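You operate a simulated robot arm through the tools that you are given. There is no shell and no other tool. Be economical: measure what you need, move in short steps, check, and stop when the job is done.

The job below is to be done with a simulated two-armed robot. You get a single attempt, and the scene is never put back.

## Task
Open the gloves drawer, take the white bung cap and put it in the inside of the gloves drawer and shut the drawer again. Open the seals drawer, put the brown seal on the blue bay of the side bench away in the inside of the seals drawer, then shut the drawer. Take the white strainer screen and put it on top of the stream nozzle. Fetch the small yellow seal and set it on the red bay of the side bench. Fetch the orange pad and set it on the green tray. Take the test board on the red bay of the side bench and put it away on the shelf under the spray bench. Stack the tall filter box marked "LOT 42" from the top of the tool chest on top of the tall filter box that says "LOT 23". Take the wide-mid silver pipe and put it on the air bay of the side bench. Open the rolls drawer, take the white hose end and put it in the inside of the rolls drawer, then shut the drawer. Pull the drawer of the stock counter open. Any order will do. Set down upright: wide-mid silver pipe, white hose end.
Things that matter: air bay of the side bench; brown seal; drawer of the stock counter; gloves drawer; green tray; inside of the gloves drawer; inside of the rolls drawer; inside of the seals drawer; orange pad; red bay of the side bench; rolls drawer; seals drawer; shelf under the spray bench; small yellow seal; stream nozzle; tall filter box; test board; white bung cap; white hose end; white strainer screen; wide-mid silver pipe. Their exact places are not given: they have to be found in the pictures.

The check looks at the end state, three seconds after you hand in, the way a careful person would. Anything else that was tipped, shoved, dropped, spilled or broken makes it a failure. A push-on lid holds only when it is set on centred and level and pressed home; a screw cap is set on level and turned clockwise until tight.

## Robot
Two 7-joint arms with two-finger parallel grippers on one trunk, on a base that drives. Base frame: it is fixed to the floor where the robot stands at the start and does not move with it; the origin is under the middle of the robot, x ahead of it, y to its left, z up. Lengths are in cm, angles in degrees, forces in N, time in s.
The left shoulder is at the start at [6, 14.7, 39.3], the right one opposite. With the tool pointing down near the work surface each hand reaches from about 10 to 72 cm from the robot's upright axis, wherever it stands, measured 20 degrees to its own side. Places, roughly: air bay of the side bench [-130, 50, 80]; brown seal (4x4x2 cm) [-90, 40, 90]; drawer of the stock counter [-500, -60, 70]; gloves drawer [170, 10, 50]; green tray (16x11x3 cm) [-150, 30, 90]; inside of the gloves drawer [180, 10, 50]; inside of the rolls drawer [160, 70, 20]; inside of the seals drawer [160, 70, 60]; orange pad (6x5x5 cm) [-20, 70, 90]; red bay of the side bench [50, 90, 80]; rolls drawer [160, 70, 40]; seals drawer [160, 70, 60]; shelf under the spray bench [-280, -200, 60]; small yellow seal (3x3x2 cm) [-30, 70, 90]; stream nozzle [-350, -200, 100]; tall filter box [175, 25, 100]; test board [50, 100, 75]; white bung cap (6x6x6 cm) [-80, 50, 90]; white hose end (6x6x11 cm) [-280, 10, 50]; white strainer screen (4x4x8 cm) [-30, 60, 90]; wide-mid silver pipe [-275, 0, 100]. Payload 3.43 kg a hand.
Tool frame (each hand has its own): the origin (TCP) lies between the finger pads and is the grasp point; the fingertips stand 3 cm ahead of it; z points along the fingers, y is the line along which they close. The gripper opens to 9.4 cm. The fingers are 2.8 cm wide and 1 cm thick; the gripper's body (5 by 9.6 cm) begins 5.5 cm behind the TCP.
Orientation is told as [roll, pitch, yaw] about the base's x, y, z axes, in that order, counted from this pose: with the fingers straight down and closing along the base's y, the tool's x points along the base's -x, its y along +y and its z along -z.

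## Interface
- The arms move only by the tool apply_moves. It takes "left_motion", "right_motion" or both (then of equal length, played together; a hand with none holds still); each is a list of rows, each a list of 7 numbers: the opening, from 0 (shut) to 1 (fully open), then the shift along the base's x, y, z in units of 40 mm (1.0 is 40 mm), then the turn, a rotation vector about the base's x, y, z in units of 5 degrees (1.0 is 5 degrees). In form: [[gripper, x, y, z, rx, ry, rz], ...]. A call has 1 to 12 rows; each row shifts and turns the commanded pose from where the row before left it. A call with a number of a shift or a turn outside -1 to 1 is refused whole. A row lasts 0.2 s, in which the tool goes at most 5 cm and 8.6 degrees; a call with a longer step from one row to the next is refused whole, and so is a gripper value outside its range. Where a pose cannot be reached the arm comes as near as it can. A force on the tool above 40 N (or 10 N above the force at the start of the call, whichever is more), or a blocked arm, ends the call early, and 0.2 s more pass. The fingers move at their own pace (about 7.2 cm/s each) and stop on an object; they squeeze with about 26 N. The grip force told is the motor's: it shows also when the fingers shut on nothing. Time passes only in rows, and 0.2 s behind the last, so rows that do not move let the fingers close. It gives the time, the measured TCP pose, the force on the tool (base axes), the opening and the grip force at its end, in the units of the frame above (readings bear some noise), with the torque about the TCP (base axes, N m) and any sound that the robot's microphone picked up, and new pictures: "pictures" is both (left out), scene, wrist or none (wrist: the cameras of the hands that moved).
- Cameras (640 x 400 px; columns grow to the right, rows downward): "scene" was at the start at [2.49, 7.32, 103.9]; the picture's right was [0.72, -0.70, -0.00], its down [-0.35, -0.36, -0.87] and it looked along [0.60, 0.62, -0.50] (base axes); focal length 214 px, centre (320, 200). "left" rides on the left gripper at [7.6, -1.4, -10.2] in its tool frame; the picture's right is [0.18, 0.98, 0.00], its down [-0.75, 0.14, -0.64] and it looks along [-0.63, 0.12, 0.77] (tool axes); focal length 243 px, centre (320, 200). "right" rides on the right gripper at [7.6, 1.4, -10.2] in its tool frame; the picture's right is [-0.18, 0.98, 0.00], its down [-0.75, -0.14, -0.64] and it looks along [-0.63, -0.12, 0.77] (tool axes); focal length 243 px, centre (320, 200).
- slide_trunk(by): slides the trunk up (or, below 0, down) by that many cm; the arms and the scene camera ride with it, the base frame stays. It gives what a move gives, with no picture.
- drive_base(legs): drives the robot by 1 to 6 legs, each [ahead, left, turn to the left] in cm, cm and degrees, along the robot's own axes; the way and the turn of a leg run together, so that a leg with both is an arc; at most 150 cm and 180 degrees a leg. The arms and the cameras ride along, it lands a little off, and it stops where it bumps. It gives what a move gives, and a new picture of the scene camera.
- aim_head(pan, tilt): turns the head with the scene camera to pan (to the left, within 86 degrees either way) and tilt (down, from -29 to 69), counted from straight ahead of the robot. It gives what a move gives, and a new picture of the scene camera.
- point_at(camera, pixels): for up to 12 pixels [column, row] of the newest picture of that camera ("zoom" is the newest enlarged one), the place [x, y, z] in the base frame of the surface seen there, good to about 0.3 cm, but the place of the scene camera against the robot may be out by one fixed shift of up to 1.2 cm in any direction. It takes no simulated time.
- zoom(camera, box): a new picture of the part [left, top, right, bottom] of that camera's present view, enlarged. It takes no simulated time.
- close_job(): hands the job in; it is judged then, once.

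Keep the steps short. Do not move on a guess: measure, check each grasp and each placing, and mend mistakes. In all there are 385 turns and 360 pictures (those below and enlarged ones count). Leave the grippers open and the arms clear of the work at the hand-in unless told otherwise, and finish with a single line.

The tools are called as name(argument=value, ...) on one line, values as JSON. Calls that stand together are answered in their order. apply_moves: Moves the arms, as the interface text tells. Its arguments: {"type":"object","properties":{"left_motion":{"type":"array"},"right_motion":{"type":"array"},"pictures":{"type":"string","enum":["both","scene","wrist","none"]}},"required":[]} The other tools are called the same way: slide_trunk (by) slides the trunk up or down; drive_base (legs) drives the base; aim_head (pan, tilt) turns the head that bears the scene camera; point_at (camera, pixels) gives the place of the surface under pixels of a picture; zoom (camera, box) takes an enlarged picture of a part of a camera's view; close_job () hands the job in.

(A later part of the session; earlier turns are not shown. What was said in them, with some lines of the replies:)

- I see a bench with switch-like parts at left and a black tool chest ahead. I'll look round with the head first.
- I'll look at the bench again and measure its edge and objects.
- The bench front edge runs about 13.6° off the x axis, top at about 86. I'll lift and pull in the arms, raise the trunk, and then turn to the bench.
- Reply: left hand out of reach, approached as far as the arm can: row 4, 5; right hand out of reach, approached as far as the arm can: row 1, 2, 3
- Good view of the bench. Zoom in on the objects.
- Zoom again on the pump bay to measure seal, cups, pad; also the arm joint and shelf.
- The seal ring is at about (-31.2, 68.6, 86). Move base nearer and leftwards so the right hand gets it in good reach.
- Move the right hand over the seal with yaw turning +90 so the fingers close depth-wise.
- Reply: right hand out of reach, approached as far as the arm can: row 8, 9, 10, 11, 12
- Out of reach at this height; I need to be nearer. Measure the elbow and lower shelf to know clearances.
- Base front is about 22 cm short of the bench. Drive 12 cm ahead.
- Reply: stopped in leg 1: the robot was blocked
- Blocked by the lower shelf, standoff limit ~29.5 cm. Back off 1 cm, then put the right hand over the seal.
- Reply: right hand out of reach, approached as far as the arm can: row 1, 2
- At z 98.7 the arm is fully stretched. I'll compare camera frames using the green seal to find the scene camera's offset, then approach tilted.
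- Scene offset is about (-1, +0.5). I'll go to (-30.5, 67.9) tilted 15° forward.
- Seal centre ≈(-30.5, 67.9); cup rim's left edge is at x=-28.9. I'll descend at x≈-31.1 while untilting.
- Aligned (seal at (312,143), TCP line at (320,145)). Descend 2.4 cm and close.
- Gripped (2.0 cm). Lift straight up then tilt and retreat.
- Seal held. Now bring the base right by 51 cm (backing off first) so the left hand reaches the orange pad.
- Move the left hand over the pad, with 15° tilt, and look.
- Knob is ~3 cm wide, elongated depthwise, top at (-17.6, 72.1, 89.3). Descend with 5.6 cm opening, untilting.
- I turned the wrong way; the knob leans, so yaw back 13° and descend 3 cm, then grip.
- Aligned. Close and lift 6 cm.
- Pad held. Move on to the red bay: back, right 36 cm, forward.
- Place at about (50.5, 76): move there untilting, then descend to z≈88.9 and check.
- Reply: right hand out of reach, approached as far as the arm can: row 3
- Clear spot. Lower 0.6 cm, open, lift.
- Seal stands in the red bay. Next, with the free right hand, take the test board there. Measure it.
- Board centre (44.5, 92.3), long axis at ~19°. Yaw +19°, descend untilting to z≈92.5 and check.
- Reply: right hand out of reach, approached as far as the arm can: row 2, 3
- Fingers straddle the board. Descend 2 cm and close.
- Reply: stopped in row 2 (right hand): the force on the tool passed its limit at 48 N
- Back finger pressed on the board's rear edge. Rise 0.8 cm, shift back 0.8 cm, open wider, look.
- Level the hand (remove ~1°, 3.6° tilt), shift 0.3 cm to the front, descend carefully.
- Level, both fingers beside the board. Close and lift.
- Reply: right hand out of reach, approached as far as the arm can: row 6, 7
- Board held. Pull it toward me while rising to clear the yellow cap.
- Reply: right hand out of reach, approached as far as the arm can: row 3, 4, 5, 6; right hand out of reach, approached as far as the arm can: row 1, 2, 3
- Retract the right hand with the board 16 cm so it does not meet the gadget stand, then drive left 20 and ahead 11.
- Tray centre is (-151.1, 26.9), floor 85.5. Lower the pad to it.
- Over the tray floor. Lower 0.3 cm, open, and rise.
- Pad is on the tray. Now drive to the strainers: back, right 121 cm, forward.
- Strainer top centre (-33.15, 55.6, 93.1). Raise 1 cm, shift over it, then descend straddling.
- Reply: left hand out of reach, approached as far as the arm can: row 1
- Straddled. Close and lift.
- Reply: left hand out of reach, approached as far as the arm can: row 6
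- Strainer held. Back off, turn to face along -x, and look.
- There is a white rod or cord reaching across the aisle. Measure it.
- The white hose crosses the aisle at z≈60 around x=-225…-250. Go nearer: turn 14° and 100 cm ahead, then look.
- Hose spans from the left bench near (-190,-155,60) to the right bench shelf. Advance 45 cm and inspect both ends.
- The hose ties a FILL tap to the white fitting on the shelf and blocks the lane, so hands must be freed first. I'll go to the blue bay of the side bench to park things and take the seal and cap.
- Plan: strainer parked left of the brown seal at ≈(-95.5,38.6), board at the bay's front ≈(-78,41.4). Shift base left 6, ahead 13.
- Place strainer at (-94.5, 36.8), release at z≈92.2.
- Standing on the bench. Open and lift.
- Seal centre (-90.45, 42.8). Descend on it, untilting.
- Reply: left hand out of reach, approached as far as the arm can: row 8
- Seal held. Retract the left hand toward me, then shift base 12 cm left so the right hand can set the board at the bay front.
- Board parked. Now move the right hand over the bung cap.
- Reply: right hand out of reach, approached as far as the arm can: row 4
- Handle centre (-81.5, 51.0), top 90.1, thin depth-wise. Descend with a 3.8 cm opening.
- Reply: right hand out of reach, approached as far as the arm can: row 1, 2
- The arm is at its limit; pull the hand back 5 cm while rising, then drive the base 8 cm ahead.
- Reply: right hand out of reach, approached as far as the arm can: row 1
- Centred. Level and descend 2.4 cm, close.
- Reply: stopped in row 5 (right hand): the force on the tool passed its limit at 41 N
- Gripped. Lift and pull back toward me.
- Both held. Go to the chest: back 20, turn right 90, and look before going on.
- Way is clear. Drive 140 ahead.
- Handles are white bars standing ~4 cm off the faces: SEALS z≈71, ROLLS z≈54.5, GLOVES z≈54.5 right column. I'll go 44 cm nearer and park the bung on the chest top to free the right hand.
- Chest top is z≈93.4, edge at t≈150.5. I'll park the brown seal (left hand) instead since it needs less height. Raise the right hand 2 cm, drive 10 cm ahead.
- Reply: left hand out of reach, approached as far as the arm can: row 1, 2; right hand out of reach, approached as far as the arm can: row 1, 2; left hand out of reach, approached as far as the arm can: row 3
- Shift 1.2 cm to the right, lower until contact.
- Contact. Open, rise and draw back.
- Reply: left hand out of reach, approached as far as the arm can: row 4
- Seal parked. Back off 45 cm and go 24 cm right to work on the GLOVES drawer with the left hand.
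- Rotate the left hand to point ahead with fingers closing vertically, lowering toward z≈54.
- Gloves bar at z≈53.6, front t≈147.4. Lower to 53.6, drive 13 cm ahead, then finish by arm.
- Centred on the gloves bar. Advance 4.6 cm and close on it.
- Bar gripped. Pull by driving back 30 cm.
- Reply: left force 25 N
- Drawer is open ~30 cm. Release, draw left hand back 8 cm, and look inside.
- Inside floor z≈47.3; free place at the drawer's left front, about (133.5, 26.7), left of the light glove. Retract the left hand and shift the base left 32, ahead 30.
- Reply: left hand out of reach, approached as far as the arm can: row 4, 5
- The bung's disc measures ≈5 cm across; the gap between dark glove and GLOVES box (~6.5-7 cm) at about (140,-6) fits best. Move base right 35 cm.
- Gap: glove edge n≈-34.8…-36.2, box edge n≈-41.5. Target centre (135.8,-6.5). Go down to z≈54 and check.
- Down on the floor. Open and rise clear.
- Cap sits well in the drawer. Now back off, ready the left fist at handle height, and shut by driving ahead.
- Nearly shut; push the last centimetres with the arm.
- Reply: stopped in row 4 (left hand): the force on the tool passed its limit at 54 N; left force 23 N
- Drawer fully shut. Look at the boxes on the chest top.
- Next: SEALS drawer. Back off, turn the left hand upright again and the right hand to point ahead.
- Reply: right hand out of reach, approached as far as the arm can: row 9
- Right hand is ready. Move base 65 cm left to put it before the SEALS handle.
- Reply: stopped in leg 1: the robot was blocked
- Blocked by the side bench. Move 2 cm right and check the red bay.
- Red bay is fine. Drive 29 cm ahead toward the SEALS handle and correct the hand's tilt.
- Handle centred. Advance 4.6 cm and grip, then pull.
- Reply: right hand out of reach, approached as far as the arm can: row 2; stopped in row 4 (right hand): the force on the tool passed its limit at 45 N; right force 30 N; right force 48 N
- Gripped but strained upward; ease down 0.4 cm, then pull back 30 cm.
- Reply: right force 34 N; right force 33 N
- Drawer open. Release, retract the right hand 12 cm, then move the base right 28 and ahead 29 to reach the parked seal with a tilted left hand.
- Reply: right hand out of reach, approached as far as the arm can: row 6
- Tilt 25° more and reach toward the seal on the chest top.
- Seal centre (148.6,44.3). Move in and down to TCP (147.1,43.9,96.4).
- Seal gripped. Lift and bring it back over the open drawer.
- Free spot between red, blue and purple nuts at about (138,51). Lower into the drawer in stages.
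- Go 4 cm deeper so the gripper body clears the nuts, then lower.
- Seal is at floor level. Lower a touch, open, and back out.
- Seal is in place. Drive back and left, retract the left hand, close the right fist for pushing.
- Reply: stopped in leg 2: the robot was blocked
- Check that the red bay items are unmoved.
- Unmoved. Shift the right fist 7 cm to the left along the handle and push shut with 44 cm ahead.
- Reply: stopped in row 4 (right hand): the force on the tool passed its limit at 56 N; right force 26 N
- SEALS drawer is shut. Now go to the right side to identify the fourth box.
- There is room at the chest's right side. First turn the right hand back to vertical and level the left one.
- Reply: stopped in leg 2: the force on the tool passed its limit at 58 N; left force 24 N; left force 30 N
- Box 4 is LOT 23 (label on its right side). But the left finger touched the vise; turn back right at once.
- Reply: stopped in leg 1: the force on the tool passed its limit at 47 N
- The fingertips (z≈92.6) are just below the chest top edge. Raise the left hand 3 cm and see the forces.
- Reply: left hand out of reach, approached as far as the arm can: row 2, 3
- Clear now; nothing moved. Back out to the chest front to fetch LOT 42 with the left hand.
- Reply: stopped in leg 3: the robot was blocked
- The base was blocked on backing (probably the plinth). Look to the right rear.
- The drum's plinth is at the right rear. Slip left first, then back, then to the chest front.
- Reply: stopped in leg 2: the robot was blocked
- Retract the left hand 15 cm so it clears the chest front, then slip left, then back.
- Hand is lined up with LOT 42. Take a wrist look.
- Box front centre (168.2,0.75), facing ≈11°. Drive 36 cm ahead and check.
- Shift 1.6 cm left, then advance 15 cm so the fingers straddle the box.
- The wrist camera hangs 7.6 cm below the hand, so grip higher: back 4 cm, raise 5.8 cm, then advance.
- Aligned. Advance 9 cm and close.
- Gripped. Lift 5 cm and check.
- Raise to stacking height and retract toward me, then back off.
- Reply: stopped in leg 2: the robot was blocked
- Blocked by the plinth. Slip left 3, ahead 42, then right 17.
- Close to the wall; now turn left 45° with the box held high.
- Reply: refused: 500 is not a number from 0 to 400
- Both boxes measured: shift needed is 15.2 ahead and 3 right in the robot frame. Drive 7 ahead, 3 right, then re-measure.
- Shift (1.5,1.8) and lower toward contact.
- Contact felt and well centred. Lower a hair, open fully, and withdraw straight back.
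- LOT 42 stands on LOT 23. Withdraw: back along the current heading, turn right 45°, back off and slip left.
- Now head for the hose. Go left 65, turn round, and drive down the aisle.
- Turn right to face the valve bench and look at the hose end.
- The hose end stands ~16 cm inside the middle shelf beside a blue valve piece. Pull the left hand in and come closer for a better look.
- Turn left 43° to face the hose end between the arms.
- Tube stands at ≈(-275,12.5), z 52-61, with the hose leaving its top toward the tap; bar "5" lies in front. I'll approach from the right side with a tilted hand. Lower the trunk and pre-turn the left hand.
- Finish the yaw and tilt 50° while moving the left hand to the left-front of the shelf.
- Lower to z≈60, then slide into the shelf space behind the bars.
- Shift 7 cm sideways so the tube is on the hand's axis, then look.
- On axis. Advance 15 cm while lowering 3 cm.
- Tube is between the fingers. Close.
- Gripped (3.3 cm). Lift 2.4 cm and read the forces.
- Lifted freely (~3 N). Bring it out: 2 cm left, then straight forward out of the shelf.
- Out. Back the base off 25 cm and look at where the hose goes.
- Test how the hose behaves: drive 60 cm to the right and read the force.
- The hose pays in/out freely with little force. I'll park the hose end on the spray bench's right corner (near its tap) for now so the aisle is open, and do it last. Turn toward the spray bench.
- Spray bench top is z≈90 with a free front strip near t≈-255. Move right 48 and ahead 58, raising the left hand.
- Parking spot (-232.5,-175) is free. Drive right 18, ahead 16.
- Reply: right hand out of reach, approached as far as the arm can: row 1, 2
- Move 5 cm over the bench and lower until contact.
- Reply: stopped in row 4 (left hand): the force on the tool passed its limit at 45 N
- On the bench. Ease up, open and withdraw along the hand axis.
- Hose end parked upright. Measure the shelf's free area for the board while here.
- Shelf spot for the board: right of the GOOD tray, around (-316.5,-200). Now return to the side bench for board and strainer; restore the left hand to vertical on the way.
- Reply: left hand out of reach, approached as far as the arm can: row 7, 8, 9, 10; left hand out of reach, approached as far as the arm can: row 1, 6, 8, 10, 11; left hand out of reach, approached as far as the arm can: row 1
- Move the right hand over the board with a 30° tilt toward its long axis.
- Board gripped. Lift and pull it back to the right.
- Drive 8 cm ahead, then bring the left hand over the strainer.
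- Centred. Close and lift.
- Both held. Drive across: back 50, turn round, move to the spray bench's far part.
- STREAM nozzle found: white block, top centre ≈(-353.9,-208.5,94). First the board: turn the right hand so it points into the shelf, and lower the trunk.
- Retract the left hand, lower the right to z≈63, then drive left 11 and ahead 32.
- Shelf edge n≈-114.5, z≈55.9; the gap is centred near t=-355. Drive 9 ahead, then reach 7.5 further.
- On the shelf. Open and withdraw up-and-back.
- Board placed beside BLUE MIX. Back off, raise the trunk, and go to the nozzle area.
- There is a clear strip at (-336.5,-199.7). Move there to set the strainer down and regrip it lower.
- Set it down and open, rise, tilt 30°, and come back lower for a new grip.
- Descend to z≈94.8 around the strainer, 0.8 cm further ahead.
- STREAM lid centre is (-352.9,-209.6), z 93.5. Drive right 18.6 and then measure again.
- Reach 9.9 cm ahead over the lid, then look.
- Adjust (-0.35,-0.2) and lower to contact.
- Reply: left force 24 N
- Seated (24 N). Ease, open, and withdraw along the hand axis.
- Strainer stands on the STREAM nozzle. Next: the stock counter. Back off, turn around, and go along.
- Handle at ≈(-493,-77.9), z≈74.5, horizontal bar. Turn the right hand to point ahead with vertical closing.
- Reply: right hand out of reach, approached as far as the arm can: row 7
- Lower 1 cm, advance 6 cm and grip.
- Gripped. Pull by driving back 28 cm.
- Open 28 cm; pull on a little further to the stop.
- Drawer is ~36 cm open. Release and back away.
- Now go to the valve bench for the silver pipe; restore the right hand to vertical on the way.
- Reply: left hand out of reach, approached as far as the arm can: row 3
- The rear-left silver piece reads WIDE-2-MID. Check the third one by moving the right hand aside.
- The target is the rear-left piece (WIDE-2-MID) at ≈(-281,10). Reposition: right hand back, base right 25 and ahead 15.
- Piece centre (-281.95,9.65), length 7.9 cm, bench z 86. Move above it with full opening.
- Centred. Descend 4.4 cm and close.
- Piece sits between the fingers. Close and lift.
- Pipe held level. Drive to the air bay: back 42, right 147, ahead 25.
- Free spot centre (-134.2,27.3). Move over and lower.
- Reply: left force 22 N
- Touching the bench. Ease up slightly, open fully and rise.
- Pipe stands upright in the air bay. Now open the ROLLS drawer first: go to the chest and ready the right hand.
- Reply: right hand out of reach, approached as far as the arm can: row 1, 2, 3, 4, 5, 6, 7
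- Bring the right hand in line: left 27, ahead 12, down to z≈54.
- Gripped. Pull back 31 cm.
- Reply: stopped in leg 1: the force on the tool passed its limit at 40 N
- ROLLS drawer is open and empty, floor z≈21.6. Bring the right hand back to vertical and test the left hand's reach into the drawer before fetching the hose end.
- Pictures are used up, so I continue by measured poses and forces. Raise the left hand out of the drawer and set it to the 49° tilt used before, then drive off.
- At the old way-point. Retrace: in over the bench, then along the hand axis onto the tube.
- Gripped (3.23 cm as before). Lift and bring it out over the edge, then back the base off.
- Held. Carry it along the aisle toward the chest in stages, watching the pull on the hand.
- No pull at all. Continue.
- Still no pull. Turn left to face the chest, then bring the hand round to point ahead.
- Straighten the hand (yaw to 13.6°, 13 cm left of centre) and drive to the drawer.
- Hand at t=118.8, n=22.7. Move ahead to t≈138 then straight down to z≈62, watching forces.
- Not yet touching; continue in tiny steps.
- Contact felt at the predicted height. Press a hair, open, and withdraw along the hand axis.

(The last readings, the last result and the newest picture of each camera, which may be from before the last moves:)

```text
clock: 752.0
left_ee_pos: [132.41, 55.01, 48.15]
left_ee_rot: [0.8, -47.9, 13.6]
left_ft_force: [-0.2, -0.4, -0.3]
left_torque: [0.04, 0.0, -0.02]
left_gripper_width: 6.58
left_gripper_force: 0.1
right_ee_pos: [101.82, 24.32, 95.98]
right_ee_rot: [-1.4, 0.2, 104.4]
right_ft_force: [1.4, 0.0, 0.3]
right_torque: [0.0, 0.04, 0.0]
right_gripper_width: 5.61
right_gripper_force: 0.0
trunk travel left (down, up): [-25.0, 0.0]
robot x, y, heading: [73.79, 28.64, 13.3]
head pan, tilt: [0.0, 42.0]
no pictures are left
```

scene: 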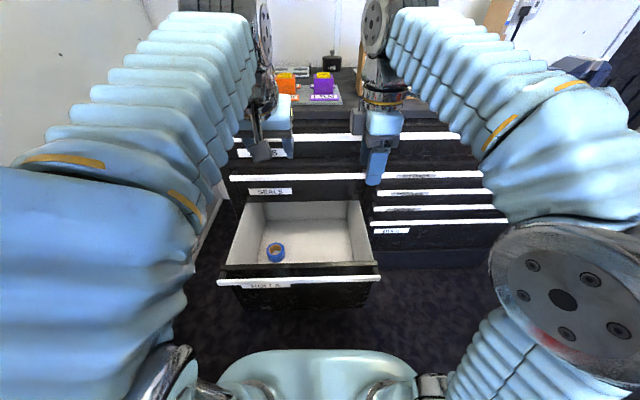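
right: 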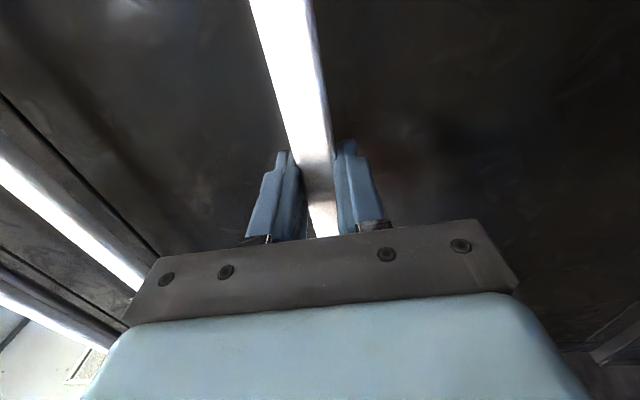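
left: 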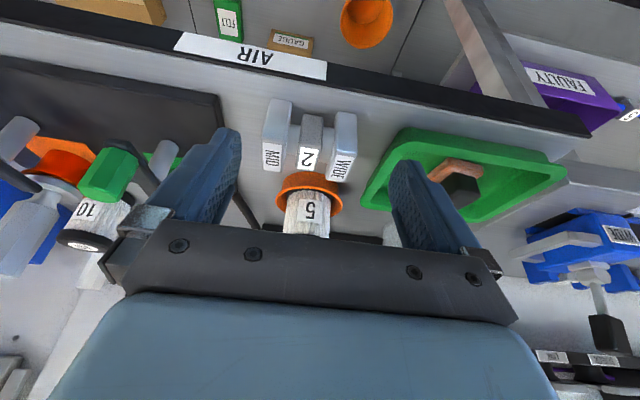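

apply_moves(left_motion=[[0, -0.1, -0.02, 0.95, 0, 0, 0], [0, -0.2, -0.05, 0.95, 0, 0, 0], [0, -0.2, -0.05, 0.95, 0, 0, 0], [0, -0.2, -0.05, 0.95, 0, 0, 0], [0, -0.2, -0.05, 0.95, 0, 0, 0], [0, -0.2, -0.05, 0.95, 0, 0, 0], [0, -0.3, -0.07, 0.95, 0, 0, 0], [0, -0.3, -0.07, 0.95, 0, 0, 0], [0, -0.5, -0.12, 0, 0, 0, 0], [0, -0.5, -0.12, 0, 0, 0, 0]], pictures="none")

drive_base(legs=[[-48, 0, 0]])

```text
clock: 754.2
left_ee_pos: [121.72, 52.67, 78.51]
left_ee_rot: [0.9, -48.0, 13.8]
left_ft_force: [-0.2, 0.1, 0.3]
left_torque: [0.01, -0.01, -0.03]
left_gripper_width: 0.0
left_gripper_force: 26.1
right_ee_pos: [101.89, 24.16, 96.01]
right_ee_rot: [-1.3, 0.3, 104.4]
right_ft_force: [-0.4, 0.7, -1.0]
right_torque: [0.01, 0.01, -0.04]
right_gripper_width: 5.66
right_gripper_force: 0.1
trunk travel left (down, up): [-25.0, 0.0]
robot x, y, heading: [73.92, 28.1, 13.2]
head pan, tilt: [0.0, 42.0]
no pictures are left
```

```text
clock: 757.0
left_ee_pos: [76.8, 42.15, 78.4]
left_ee_rot: [0.9, -48.0, 13.8]
left_ft_force: [1.0, -0.5, 1.1]
left_torque: [-0.03, 0.01, -0.01]
left_gripper_width: 0.02
left_gripper_force: 25.4
right_ee_pos: [56.68, 13.67, 95.93]
right_ee_rot: [-1.3, 0.3, 104.5]
right_ft_force: [0.5, -0.3, 0.2]
right_torque: [-0.02, -0.01, 0.01]
right_gripper_width: 5.64
right_gripper_force: 0.0
trunk travel left (down, up): [-25.0, 0.0]
robot x, y, heading: [28.56, 17.55, 13.9]
head pan, tilt: [0.0, 42.0]
```

Lower the closed left fist to push on the drawer's front panel (z≈40).

apply_moves(left_motion=[[0, 0, 0, -0.96, 0, 0, 0], [0, 0, 0, -0.96, 0, 0, 0], [0, 0, 0, -0.96, 0, 0, 0], [0, 0, 0, -0.96, 0, 0, 0], [0, 0, 0, -0.96, 0, 0, 0], [0, 0, 0, -0.96, 0, 0, 0], [0, 0, 0, -0.96, 0, 0, 0], [0, 0, 0, -0.96, 0, 0, 0], [0, 0, 0, -0.96, 0, 0, 0], [0, 0, 0, -0.96, 0, 0, 0]], pictures="none")

drive_base(legs=[[30, 0, 0]])

```text
clock: 759.1
left_ee_pos: [76.82, 41.88, 39.94]
left_ee_rot: [1.0, -48.0, 13.8]
left_ft_force: [0.0, -0.1, 0.4]
left_torque: [-0.05, 0.03, -0.01]
left_gripper_width: 0.0
left_gripper_force: 25.8
right_ee_pos: [56.79, 13.6, 95.98]
right_ee_rot: [-1.3, 0.2, 104.5]
right_ft_force: [-0.1, 0.0, 0.3]
right_torque: [0.01, -0.01, 0.01]
right_gripper_width: 5.63
right_gripper_force: 0.0
trunk travel left (down, up): [-25.0, 0.0]
robot x, y, heading: [28.47, 17.29, 13.4]
head pan, tilt: [0.0, 42.0]
no pictures are left
```

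```text
clock: 761.2
left_ee_pos: [106.49, 49.24, 40.11]
left_ee_rot: [0.9, -48.1, 14.0]
left_ft_force: [-0.5, -0.3, -0.1]
left_torque: [0.02, -0.01, 0.01]
left_gripper_width: 0.02
left_gripper_force: 25.7
right_ee_pos: [86.42, 20.92, 95.89]
right_ee_rot: [-1.3, 0.2, 104.6]
right_ft_force: [-0.6, 0.1, -0.2]
right_torque: [0.0, 0.02, 0.03]
right_gripper_width: 5.64
right_gripper_force: 0.2
trunk travel left (down, up): [-25.0, 0.0]
robot x, y, heading: [58.41, 24.59, 13.6]
head pan, tilt: [0.0, 42.0]
```

Make gentle contact by arm first, then push in short legs.

apply_moves(left_motion=[[0, 0.2, 0.05, 0, 0, 0, 0], [0, 0.2, 0.05, 0, 0, 0, 0], [0, 0.2, 0.05, 0, 0, 0, 0], [0, 0.2, 0.05, 0, 0, 0, 0], [0, 0.2, 0.05, 0, 0, 0, 0], [0, 0.2, 0.05, 0, 0, 0, 0], [0, 0.2, 0.05, 0, 0, 0, 0], [0, 0.2, 0.05, 0, 0, 0, 0]], pictures="none")

drive_base(legs=[[4, 0, 0], [4, 0, 0], [4, 0, 0], [4, 0, 0], [4, 0, 0]])

```text
clock: 763.0
left_ee_pos: [113.05, 50.9, 39.91]
left_ee_rot: [0.9, -48.0, 13.8]
left_ft_force: [0.8, 0.5, -0.2]
left_torque: [-0.01, 0.04, 0.0]
left_gripper_width: 0.0
left_gripper_force: 26.2
right_ee_pos: [86.33, 20.76, 95.94]
right_ee_rot: [-1.5, 0.2, 104.7]
right_ft_force: [0.8, 0.7, -0.7]
right_torque: [0.0, 0.01, 0.01]
right_gripper_width: 5.64
right_gripper_force: 0.1
trunk travel left (down, up): [-25.0, 0.0]
robot x, y, heading: [58.83, 24.76, 13.7]
head pan, tilt: [0.0, 42.0]
no pictures are left
```

```text
clock: 765.8
left_ee_pos: [132.43, 55.48, 39.97]
left_ee_rot: [0.9, -48.0, 14.1]
left_ft_force: [0.8, -0.1, 0.1]
left_torque: [-0.02, 0.0, 0.01]
left_gripper_width: 0.02
left_gripper_force: 26.0
right_ee_pos: [105.87, 25.55, 95.99]
right_ee_rot: [-1.4, 0.2, 104.8]
right_ft_force: [0.0, -0.3, 0.4]
right_torque: [-0.01, 0.0, 0.02]
right_gripper_width: 5.66
right_gripper_force: 0.0
trunk travel left (down, up): [-25.0, 0.0]
robot x, y, heading: [77.87, 29.42, 13.8]
head pan, tilt: [0.0, 42.0]
```

apply_moves(left_motion=[[0, 0.25, 0.06, 0, 0, 0, 0], [0, 0.25, 0.06, 0, 0, 0, 0], [0, 0.25, 0.06, 0, 0, 0, 0], [0, 0.25, 0.06, 0, 0, 0, 0], [0, 0.25, 0.06, 0, 0, 0, 0], [0, 0.25, 0.06, 0, 0, 0, 0], [0, 0.2, 0.05, 0, 0, 0, 0], [0, 0.2, 0.05, 0, 0, 0, 0], [0, 0.2, 0.05, 0, 0, 0, 0]], pictures="none")

```text
clock: 767.5
left_ee_pos: [138.93, 56.98, 39.86]
left_ee_rot: [0.9, -47.6, 14.0]
left_ft_force: [-10.7, -2.9, 4.5]
left_torque: [0.01, -0.03, 0.0]
left_gripper_width: 0.01
left_gripper_force: 26.5
right_ee_pos: [105.81, 25.45, 95.94]
right_ee_rot: [-1.3, 0.2, 104.7]
right_ft_force: [0.4, 0.2, 0.6]
right_torque: [0.01, -0.01, -0.01]
right_gripper_width: 5.64
right_gripper_force: 0.1
trunk travel left (down, up): [-25.0, 0.0]
robot x, y, heading: [77.9, 29.3, 13.7]
head pan, tilt: [0.0, 42.0]
stopped in row 8 (left hand): the force on the tool passed its limit at 55 N (the readings are from after the stop); the commanded pose is now the measured one
no pictures are left
```

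Hard stop at the closed position (face t≈151.4): the drawer is shut. Withdraw, back off, and open the grippers.

apply_moves(left_motion=[[0, -0.6, -0.15, 0, 0, 0, 0], [0, -0.7, -0.17, 0, 0, 0, 0], [0.5, -0.7, -0.17, 0, 0, 0, 0], [1, 0, 0, 0, 0, 0, 0], [1, 0, 0, 0, 0, 0, 0]], right_motion=[[1, 0, 0, 0, 0, 0, 0], [1, 0, 0, 0, 0, 0, 0], [1, 0, 0, 0, 0, 0, 0], [1, 0, 0, 0, 0, 0, 0], [1, 0, 0, 0, 0, 0, 0]], pictures="none")

drive_base(legs=[[-45, 0, 0], [0, -30, 0]])

```text
clock: 768.7
left_ee_pos: [130.97, 55.02, 39.87]
left_ee_rot: [1.0, -47.6, 14.0]
left_ft_force: [-0.4, -0.6, -0.7]
left_torque: [0.01, 0.0, 0.01]
left_gripper_width: 9.39
left_gripper_force: 0.0
right_ee_pos: [105.71, 25.57, 95.97]
right_ee_rot: [-1.3, 0.2, 104.7]
right_ft_force: [-0.2, -0.6, -1.0]
right_torque: [0.01, -0.02, -0.03]
right_gripper_width: 9.42
right_gripper_force: 0.0
trunk travel left (down, up): [-25.0, 0.0]
robot x, y, heading: [77.91, 29.08, 13.5]
head pan, tilt: [0.0, 42.0]
no pictures are left
```

```text
clock: 773.1
left_ee_pos: [93.14, 15.27, 39.75]
left_ee_rot: [0.8, -47.4, 14.0]
left_ft_force: [0.0, -0.4, -0.5]
left_torque: [0.02, -0.01, 0.0]
left_gripper_width: 9.4
left_gripper_force: 0.1
right_ee_pos: [68.17, -14.32, 95.94]
right_ee_rot: [-1.3, 0.3, 104.8]
right_ft_force: [-0.4, -0.2, 0.1]
right_torque: [0.0, -0.02, 0.0]
right_gripper_width: 9.42
right_gripper_force: 0.1
trunk travel left (down, up): [-25.0, 0.0]
robot x, y, heading: [40.28, -10.91, 13.7]
head pan, tilt: [0.0, 42.0]
```

All items are placed, the arms are clear and the grippers are open; I'm handing the job in.

close_job()

```text
The job is handed in.
```

All ten parts of the job were carried out and it is handed in; pictures ran out before the last part, so the white hose end in the rolls drawer and that drawer's shutting were checked only by poses and contact forces.
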